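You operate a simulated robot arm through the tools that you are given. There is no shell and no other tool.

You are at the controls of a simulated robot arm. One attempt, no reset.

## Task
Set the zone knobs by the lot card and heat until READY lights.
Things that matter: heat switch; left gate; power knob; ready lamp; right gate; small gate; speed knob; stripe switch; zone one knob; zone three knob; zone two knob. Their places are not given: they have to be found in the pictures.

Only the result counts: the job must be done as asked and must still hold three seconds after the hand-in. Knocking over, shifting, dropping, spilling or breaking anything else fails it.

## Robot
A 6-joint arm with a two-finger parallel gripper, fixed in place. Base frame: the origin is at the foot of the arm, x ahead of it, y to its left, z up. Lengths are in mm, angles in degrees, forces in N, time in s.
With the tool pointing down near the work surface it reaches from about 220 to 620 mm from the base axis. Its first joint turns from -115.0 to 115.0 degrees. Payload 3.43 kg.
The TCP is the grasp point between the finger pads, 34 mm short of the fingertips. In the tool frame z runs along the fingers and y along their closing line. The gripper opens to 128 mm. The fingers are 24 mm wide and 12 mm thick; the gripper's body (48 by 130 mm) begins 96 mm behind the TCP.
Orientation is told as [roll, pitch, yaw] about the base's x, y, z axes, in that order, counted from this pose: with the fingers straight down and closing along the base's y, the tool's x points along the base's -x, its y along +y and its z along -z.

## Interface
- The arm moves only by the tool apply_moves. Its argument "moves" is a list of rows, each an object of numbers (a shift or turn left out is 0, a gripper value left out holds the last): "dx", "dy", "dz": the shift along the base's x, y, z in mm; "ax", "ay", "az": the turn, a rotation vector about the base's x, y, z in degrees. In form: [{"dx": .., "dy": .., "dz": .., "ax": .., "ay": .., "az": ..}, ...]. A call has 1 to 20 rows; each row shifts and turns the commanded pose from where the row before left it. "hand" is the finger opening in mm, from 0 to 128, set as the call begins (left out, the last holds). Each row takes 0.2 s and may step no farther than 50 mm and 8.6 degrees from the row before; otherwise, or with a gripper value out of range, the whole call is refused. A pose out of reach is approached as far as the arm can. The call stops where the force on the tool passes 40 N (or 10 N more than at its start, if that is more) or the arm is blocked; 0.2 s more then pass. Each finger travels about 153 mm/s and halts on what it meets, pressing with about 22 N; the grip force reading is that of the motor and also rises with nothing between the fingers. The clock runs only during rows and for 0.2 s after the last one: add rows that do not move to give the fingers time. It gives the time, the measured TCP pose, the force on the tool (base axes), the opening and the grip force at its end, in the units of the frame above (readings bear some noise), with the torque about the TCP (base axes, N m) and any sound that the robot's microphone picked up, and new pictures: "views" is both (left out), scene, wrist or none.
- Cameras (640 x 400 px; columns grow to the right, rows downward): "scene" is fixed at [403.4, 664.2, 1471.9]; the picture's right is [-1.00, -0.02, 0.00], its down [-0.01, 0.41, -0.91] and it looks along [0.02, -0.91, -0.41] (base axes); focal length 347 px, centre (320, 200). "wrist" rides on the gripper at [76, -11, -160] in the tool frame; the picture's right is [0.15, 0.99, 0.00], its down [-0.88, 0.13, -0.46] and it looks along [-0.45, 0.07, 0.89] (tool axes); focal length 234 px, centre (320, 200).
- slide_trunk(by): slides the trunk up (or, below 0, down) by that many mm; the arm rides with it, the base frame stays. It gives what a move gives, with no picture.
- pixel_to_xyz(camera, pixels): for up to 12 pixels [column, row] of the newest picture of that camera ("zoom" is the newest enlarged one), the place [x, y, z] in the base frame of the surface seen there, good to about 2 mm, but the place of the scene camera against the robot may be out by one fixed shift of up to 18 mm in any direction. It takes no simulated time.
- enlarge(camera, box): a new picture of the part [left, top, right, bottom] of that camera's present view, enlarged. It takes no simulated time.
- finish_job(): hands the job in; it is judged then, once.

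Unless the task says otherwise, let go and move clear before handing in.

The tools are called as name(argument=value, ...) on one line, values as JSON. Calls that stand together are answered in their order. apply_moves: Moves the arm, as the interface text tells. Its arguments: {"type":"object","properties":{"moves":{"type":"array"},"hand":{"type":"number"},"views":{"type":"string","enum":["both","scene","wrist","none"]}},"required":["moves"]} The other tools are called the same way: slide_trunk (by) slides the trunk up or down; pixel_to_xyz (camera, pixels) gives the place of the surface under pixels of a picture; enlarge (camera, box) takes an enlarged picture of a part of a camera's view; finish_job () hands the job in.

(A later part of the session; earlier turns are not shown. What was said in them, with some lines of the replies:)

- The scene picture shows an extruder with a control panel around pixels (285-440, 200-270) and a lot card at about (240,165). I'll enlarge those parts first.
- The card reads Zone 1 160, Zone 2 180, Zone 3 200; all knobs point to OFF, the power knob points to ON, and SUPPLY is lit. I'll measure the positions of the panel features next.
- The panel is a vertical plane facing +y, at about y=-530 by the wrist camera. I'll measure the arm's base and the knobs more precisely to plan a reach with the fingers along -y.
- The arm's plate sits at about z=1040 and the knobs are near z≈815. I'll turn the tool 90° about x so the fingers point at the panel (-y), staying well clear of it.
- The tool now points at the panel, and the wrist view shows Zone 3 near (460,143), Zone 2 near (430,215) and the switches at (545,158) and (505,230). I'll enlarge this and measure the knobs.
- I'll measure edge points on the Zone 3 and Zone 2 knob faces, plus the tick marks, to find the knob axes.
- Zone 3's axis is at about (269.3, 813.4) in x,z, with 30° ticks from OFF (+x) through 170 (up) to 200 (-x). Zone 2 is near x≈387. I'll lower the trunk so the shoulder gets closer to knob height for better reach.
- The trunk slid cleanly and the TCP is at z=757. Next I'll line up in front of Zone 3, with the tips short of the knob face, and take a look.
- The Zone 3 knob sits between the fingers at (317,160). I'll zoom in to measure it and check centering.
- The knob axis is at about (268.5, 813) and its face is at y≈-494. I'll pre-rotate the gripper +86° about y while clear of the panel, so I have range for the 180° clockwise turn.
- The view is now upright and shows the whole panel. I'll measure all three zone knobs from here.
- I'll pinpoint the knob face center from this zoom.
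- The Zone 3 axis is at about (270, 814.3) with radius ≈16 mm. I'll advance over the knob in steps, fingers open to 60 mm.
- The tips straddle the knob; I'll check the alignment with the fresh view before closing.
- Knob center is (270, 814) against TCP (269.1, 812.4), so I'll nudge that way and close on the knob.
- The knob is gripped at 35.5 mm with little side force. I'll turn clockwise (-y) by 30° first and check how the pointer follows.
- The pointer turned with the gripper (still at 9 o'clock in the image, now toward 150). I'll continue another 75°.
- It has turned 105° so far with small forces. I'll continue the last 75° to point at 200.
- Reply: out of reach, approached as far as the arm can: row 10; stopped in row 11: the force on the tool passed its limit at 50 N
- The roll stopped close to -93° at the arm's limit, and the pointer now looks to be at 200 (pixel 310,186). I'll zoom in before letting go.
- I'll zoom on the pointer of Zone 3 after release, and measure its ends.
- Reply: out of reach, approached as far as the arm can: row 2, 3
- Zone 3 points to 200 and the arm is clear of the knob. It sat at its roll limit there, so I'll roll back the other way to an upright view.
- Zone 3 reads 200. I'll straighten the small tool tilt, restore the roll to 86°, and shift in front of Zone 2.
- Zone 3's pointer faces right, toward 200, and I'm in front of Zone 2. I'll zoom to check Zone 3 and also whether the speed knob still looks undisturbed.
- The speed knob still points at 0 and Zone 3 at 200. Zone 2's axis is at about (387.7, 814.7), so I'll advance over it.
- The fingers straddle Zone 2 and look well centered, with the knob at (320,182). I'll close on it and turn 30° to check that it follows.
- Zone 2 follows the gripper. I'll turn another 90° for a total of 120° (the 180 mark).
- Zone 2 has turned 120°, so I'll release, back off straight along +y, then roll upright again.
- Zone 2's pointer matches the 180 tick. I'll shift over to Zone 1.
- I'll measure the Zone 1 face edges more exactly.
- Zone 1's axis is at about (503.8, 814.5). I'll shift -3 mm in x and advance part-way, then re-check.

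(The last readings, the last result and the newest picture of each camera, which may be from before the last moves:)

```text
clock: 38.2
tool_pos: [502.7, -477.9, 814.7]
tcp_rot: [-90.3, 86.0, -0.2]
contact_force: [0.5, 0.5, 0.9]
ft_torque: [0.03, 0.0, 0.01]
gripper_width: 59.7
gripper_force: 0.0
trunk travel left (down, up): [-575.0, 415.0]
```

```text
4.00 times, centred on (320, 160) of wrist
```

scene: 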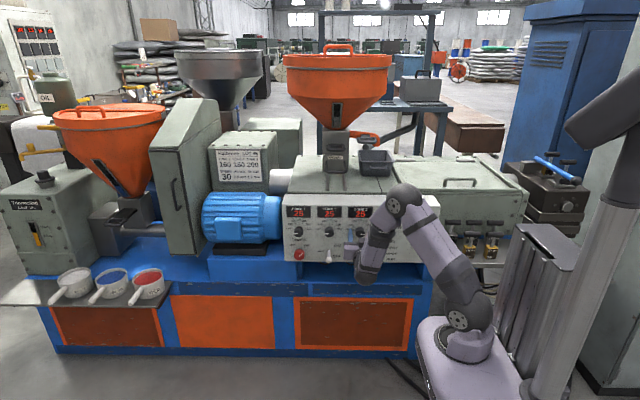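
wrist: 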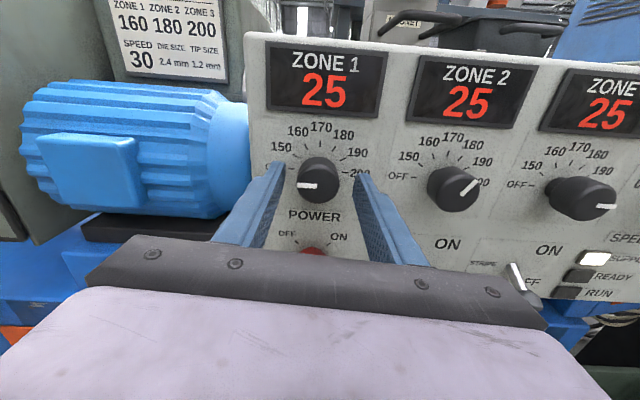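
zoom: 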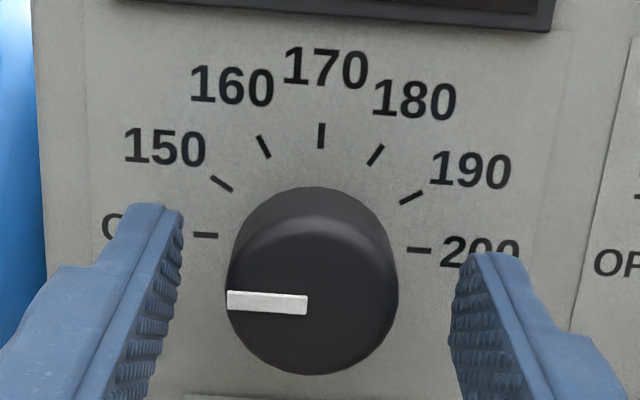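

The alignment matches the earlier grasps. I'll close and turn 60° (to 160).

apply_moves(moves=[{}, {}, {}], hand=0, views="none")

apply_moves(moves=[{"ay": -7.5}, {"ay": -7.5}, {"ay": -7.5}, {"ay": -7.5}, {"ay": -7.5}, {"ay": -7.5}, {"ay": -7.5}, {"ay": -7.5}, {}], views="wrist")

enlarge(camera="wrist", box=[240, 110, 400, 210])

```text
clock: 39.0
tool_pos: [504.8, -479.2, 814.8]
tcp_rot: [-90.5, 85.9, -0.4]
contact_force: [8.8, -5.0, 2.4]
ft_torque: [0.37, -0.09, 0.72]
gripper_width: 35.5
gripper_force: 44.8
trunk travel left (down, up): [-575.0, 415.0]
```

```text
clock: 41.0
tool_pos: [504.4, -479.7, 815.3]
tcp_rot: [-90.0, 25.8, 0.0]
contact_force: [13.6, -2.4, 3.7]
ft_torque: [-0.36, 0.01, -0.22]
gripper_width: 35.6
gripper_force: 44.8
trunk travel left (down, up): [-575.0, 415.0]
```

wrist: 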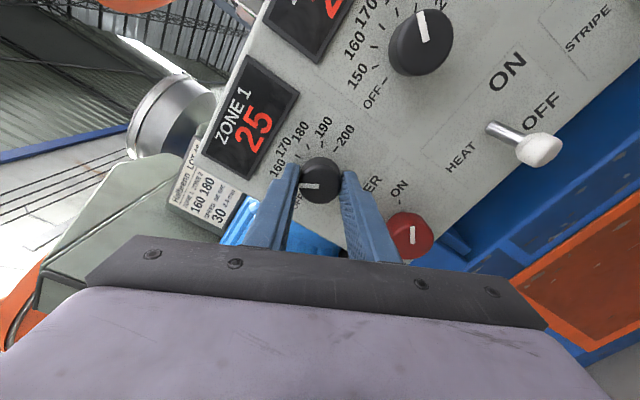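

```text
4.00 times, centred on (320, 160) of wrist
```

zoom: 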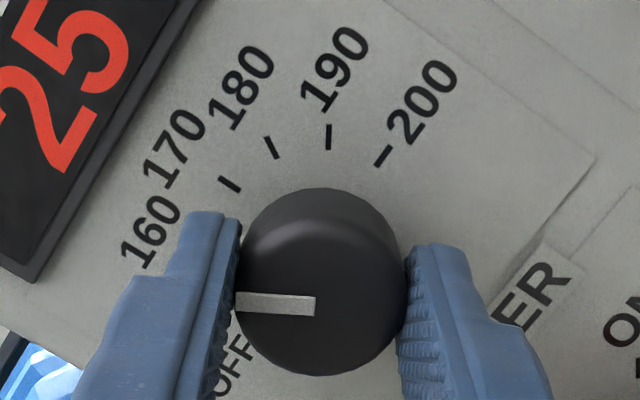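

Zone 1 has turned 60° with only a modest side force. I'll release, back off, and roll upright to verify.

apply_moves(moves=[{}, {}, {}], hand=60, views="none")

apply_moves(moves=[{"dy": 15}, {"dy": 20}, {"dy": 20}, {"ay": 7.5}, {"ay": 7.5}, {"ay": 7.5}, {"ay": 7.5}, {"ay": 7.5}, {"ay": 7.5}, {"ay": 7.5}, {"ay": 7.5}, {}], hand=60, views="both")

enlarge(camera="wrist", box=[240, 90, 400, 190])

```text
clock: 41.8
tool_pos: [503.4, -479.3, 814.6]
tcp_rot: [-90.0, 25.9, -0.1]
contact_force: [0.3, 0.5, -0.6]
ft_torque: [0.0, 0.0, 0.04]
gripper_width: 59.9
gripper_force: 0.1
trunk travel left (down, up): [-575.0, 415.0]
```

```text
clock: 44.4
tool_pos: [502.6, -425.2, 815.0]
tcp_rot: [-90.1, 85.9, -0.1]
contact_force: [0.2, -0.4, 0.5]
ft_torque: [0.02, 0.0, -0.02]
gripper_width: 60.0
gripper_force: 0.1
trunk travel left (down, up): [-575.0, 415.0]
```

scene: 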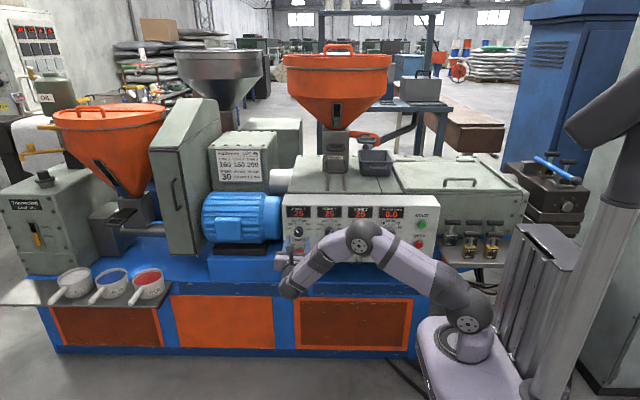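
wrist: 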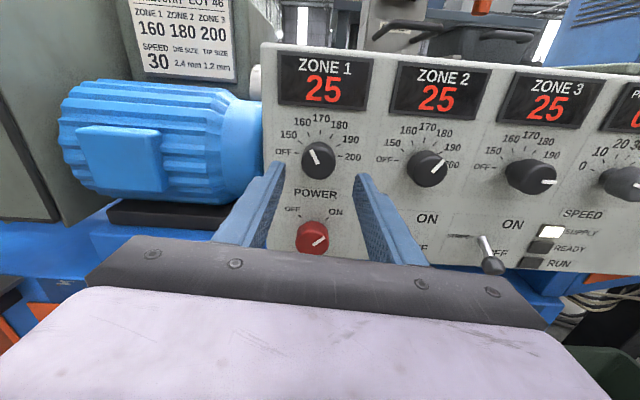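

```text
4.00 times, centred on (320, 140) of wrist
```

zoom: 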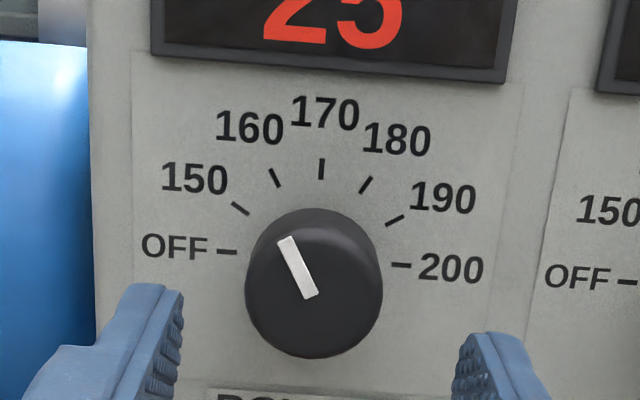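

All three zone pointers match the card (160, 180, 200). Next is the HEAT toggle: I'll back off, close the fingers and move to just below its white tip.

apply_moves(moves=[{"dy": 25}, {"dx": -40}, {"dx": -40}, {"dx": -36, "dz": -25}, {"dz": -40}, {"dz": -40}, {"dz": -40}, {}], hand=0, views="both")

enlarge(camera="wrist", box=[220, 80, 420, 205])

```text
clock: 46.2
tool_pos: [387.8, -398.7, 669.9]
tcp_rot: [-90.4, 85.8, -0.3]
contact_force: [0.0, 0.0, -0.6]
ft_torque: [-0.03, -0.02, -0.01]
gripper_width: 0.0
gripper_force: 21.9
trunk travel left (down, up): [-575.0, 415.0]
```

scene: 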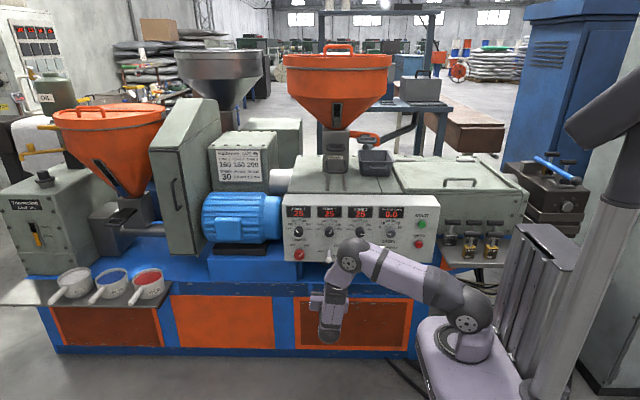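
wrist: 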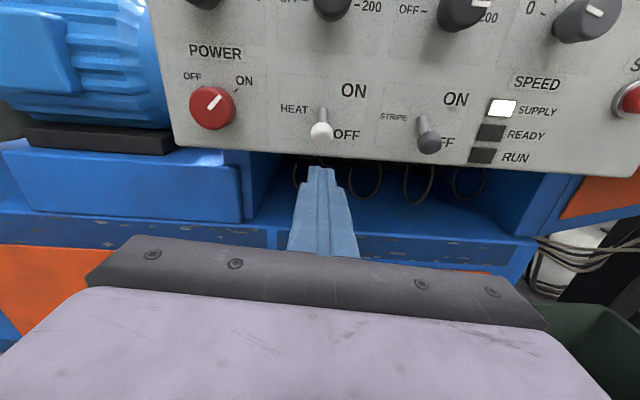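

```text
3.20 times, centred on (320, 142) of wrist
```

zoom: 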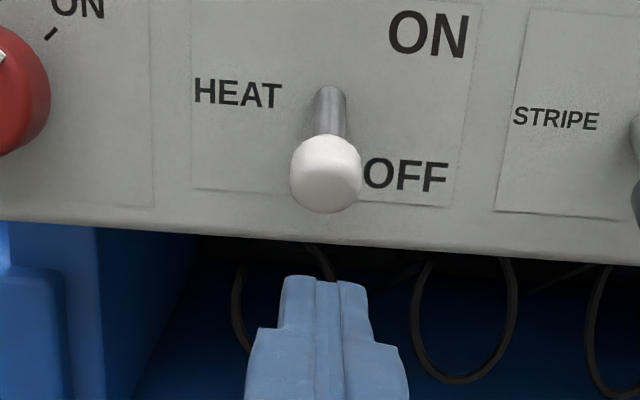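

pixel_to_xyz(camera="zoom", pixels=[[326, 175], [326, 205], [296, 175], [358, 175], [326, 140], [330, 95], [330, 115], [322, 280], [300, 290], [350, 290], [250, 225]])

```text
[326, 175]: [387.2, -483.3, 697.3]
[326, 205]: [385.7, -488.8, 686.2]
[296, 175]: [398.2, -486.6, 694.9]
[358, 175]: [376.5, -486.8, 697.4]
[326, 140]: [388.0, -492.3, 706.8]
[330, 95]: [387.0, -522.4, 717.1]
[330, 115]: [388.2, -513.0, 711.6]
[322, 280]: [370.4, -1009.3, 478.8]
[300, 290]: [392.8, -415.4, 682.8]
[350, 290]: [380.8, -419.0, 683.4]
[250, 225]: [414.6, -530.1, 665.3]
```

The white bob is centered near (387, -492, 697), with its bottom at about z=685. I'll drop 8 mm, slide the closed fingertips under it, then look.

apply_moves(moves=[{"dz": -8}, {"dy": -20}, {"dy": -20}, {"dy": -23}, {}], hand=0, views="wrist")

enlarge(camera="wrist", box=[220, 80, 420, 205])

```text
clock: 47.4
tool_pos: [388.0, -462.3, 662.0]
tcp_rot: [-90.2, 85.9, -0.2]
contact_force: [0.2, 0.8, 0.5]
ft_torque: [0.0, 0.0, -0.02]
gripper_width: 0.2
gripper_force: 22.5
trunk travel left (down, up): [-575.0, 415.0]
```

wrist: 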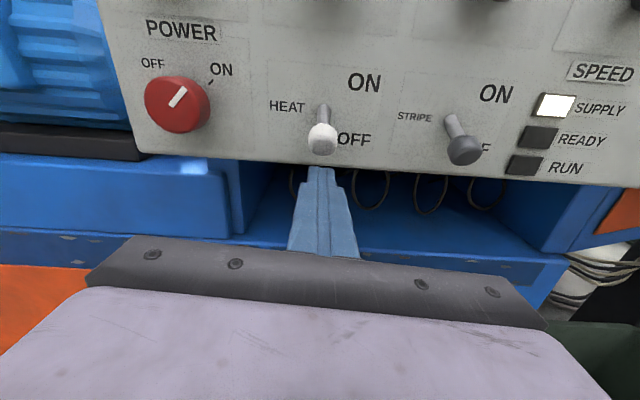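

```text
3.20 times, centred on (320, 142) of wrist
```

zoom: 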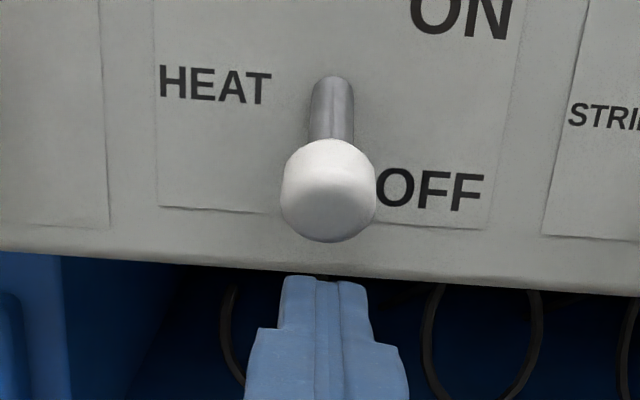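

The fingertips sit under the bob and line up in x. I'll lift in small steps to flip the toggle up.

apply_moves(moves=[{"dz": 8}, {"dz": 6}, {"dz": 6}, {"dz": 6}, {"dz": 6}, {"dz": 6}, {}], hand=0, views="wrist")

enlarge(camera="wrist", box=[220, 80, 420, 205])

```text
clock: 49.0
tool_pos: [387.6, -462.8, 700.8]
tcp_rot: [-90.3, 86.0, -0.3]
contact_force: [0.7, -0.3, -0.2]
ft_torque: [0.02, 0.01, -0.02]
gripper_width: 0.2
gripper_force: 22.1
trunk travel left (down, up): [-575.0, 415.0]
```

wrist: 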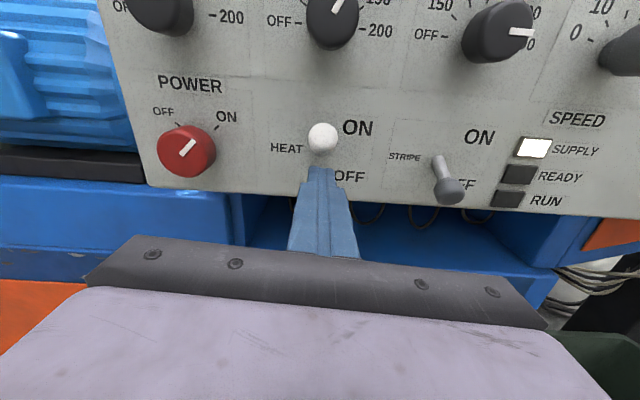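

```text
3.20 times, centred on (320, 142) of wrist
```

zoom: 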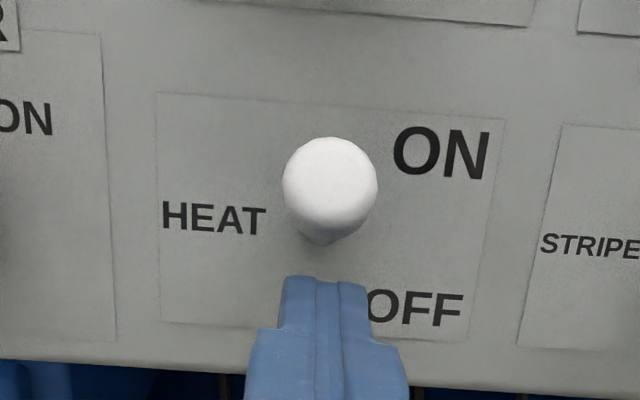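

The bob has jumped up toward ON and there's no contact force left. I'll back away, drop clear, and look at the panel while it heats.

apply_moves(moves=[{"dy": 20, "dz": -6}, {"dy": 30}, {"dy": 30}, {"dz": 40}, {"dz": 40}, {}], hand=0, views="both")

enlarge(camera="scene", box=[280, 190, 440, 290])

```text
clock: 50.4
tool_pos: [386.8, -382.0, 773.4]
tcp_rot: [-90.1, 85.8, -0.2]
contact_force: [-0.2, -0.1, -0.8]
ft_torque: [-0.02, 0.02, 0.02]
gripper_width: 0.1
gripper_force: 22.2
trunk travel left (down, up): [-575.0, 415.0]
```

scene: 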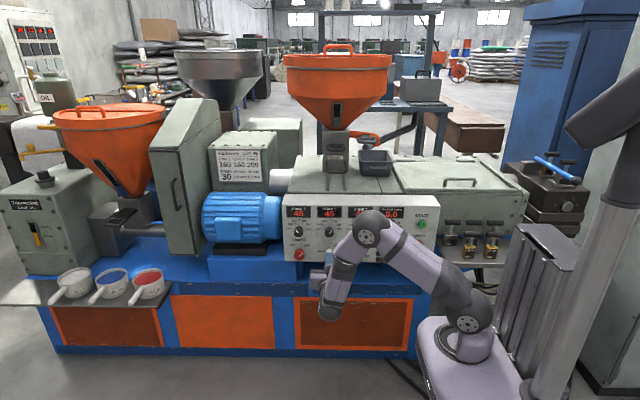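
wrist: 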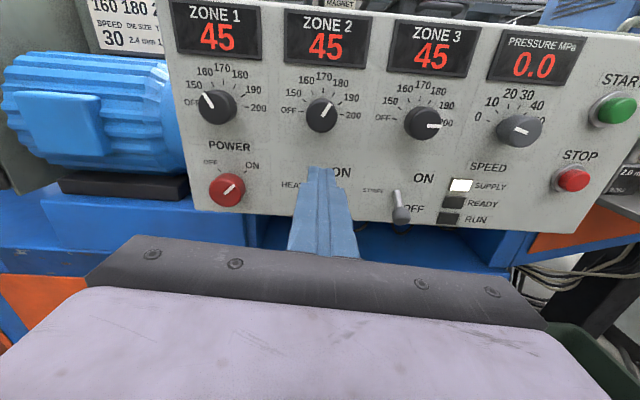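

```text
4.00 times, centred on (360, 240) of scene
```

zoom: 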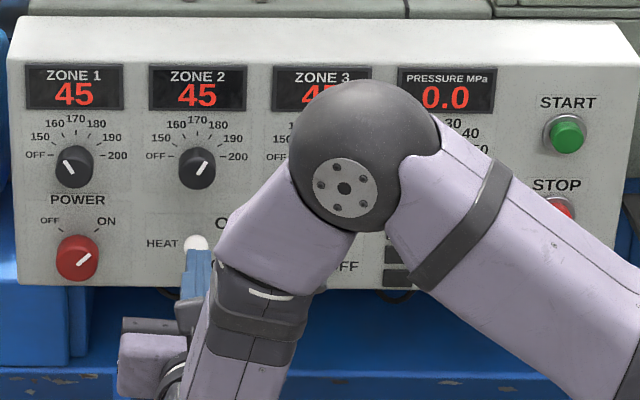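

Heating has begun: all three displays read 45. I'll wait in place and watch READY.

apply_moves(moves=[{"dy": 15}, {}, {}, {}, {}, {}, {}, {}, {}, {}, {}, {}, {}, {}, {}, {}, {}, {}, {}, {}], views="none")

apply_moves(moves=[{}, {}, {}, {}, {}, {}, {}, {}, {}, {}, {}, {}, {}, {}, {}, {}, {}, {}, {}, {}], views="wrist")

```text
clock: 54.6
tool_pos: [387.1, -368.7, 773.7]
tcp_rot: [-90.1, 85.8, 0.0]
contact_force: [0.1, -0.5, 0.4]
ft_torque: [0.03, 0.01, 0.02]
gripper_width: 0.1
gripper_force: 21.1
trunk travel left (down, up): [-575.0, 415.0]
```

```text
clock: 58.8
tool_pos: [388.5, -366.8, 774.0]
tcp_rot: [-90.2, 85.9, -0.1]
contact_force: [0.7, 0.2, -0.2]
ft_torque: [-0.02, 0.01, 0.05]
gripper_width: 0.0
gripper_force: 22.0
trunk travel left (down, up): [-575.0, 415.0]
```

wrist: 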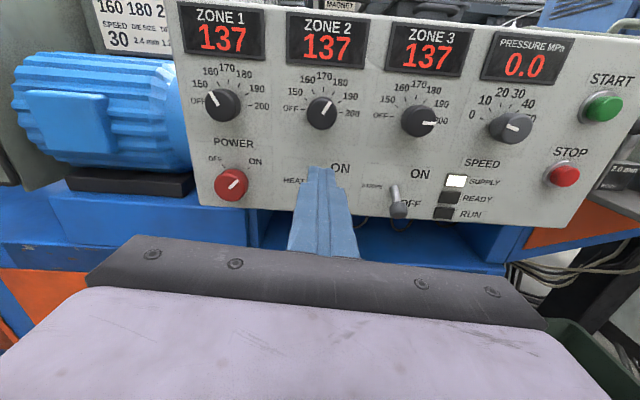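

The zones are at 137 and rising about 11 per second. I'll keep waiting.

apply_moves(moves=[{}, {}, {}, {}, {}, {}, {}, {}, {}, {}, {}, {}, {}, {}, {}, {}, {}, {}, {}, {}], views="wrist")

apply_moves(moves=[{}, {}, {}, {}, {}, {}, {}, {}, {}, {}, {}, {}, {}, {}, {}, {}, {}, {}, {}, {}], views="wrist")

enlarge(camera="wrist", box=[170, 0, 610, 230])

```text
clock: 63.0
tool_pos: [387.2, -368.8, 773.4]
tcp_rot: [-90.1, 85.9, -0.1]
contact_force: [0.5, -0.3, -0.3]
ft_torque: [0.0, -0.03, 0.0]
gripper_width: 0.2
gripper_force: 21.7
trunk travel left (down, up): [-575.0, 415.0]
```

wrist: 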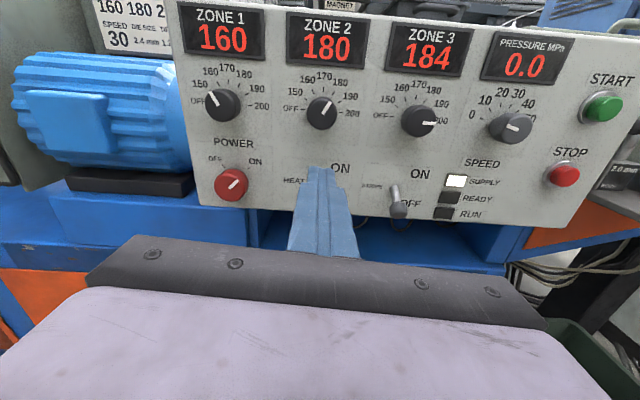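

```text
clock: 67.2
tool_pos: [386.8, -367.1, 774.3]
tcp_rot: [-90.2, 85.9, -0.2]
contact_force: [0.2, 0.6, 0.0]
ft_torque: [-0.04, 0.02, -0.04]
gripper_width: 0.0
gripper_force: 21.9
trunk travel left (down, up): [-575.0, 415.0]
```

wrist: 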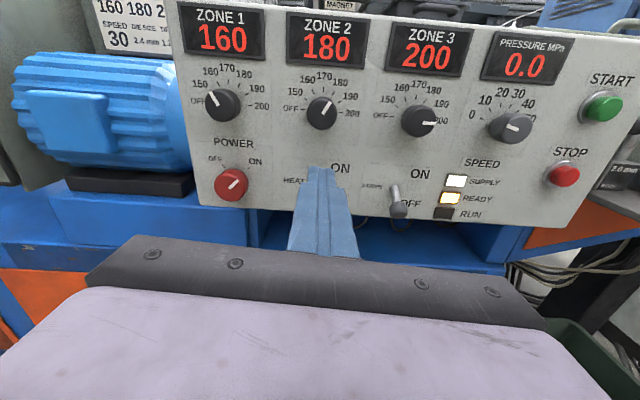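

```text
1.45 times, centred on (390, 115) of wrist
```

zoom: 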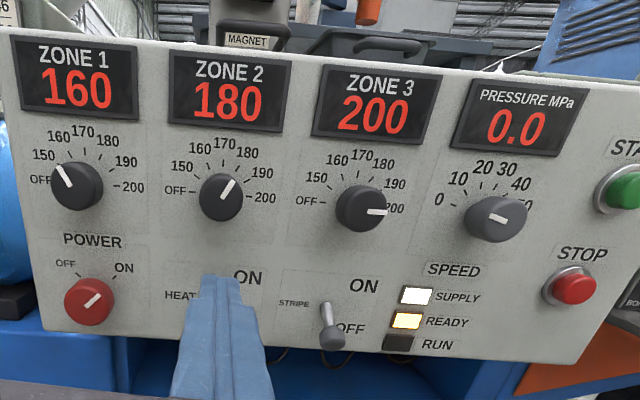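

The displays read 160/180/200 and READY is lit (pixel 450,197). I'll back off a bit more and confirm it holds before handing in.

apply_moves(moves=[{"dy": 25}, {"dy": 25}, {"dz": 30}, {}, {}, {}, {}, {}, {}, {}, {}, {}, {}, {}, {}, {}], hand=60, views="both")

enlarge(camera="wrist", box=[170, 0, 570, 250])

```text
clock: 70.6
tool_pos: [386.9, -317.5, 802.9]
tcp_rot: [-90.1, 86.0, -0.1]
contact_force: [-0.5, -0.1, -0.4]
ft_torque: [-0.01, 0.0, 0.0]
gripper_width: 60.1
gripper_force: 0.2
trunk travel left (down, up): [-575.0, 415.0]
```

scene: 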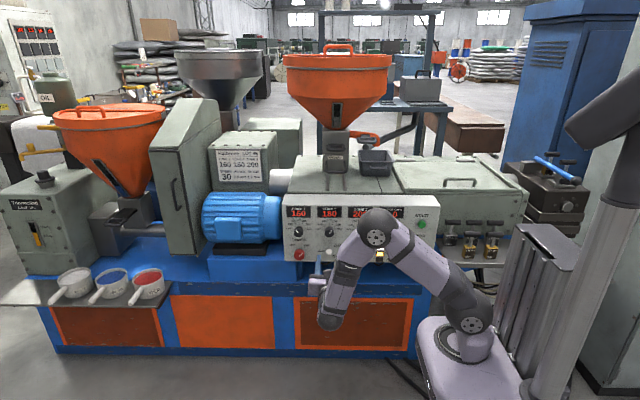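
wrist: 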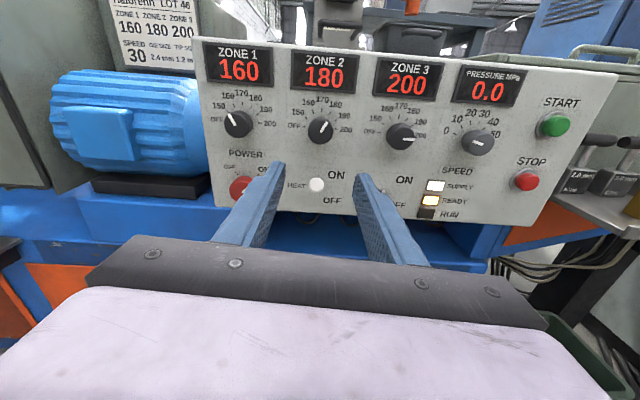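

```text
1.60 times, centred on (370, 125) of wrist
```

zoom: 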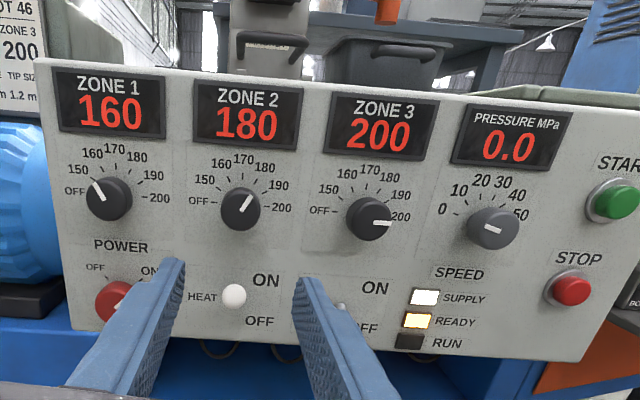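

The READY lamp has stayed lit and the displays hold at 160/180/200. HEAT is up (ON), STRIPE and the speed knob are unchanged, and the arm is clear, so I'm handing the job in.

finish_job()

```text
The job is handed in.
```

The last pictures before hand-in show READY lit, with the displays at 160, 180 and 200 for zones 1 to 3, matching the lot card. READY was already on when I looked about three seconds earlier, and the readings had not moved.

- **Zone knobs:** I turned Zone 1 to 160, Zone 2 to 180 and Zone 3 to 200, all starting from OFF.
- **Zone 3 turn:** the arm hit its roll limit at the very end and briefly pushed with 50 N. The knob still ended at 200, and I saw no sign of anything else moving.
- **Heat:** I flipped the HEAT switch to ON and left it on. The power knob was already ON.
- **Everything else:** I did not touch the speed knob, STRIPE switch or gates, and the speed and STRIPE controls look unchanged in the pictures.

The gripper was open and well clear of the panel when I handed the job in; I have not seen the verdict.
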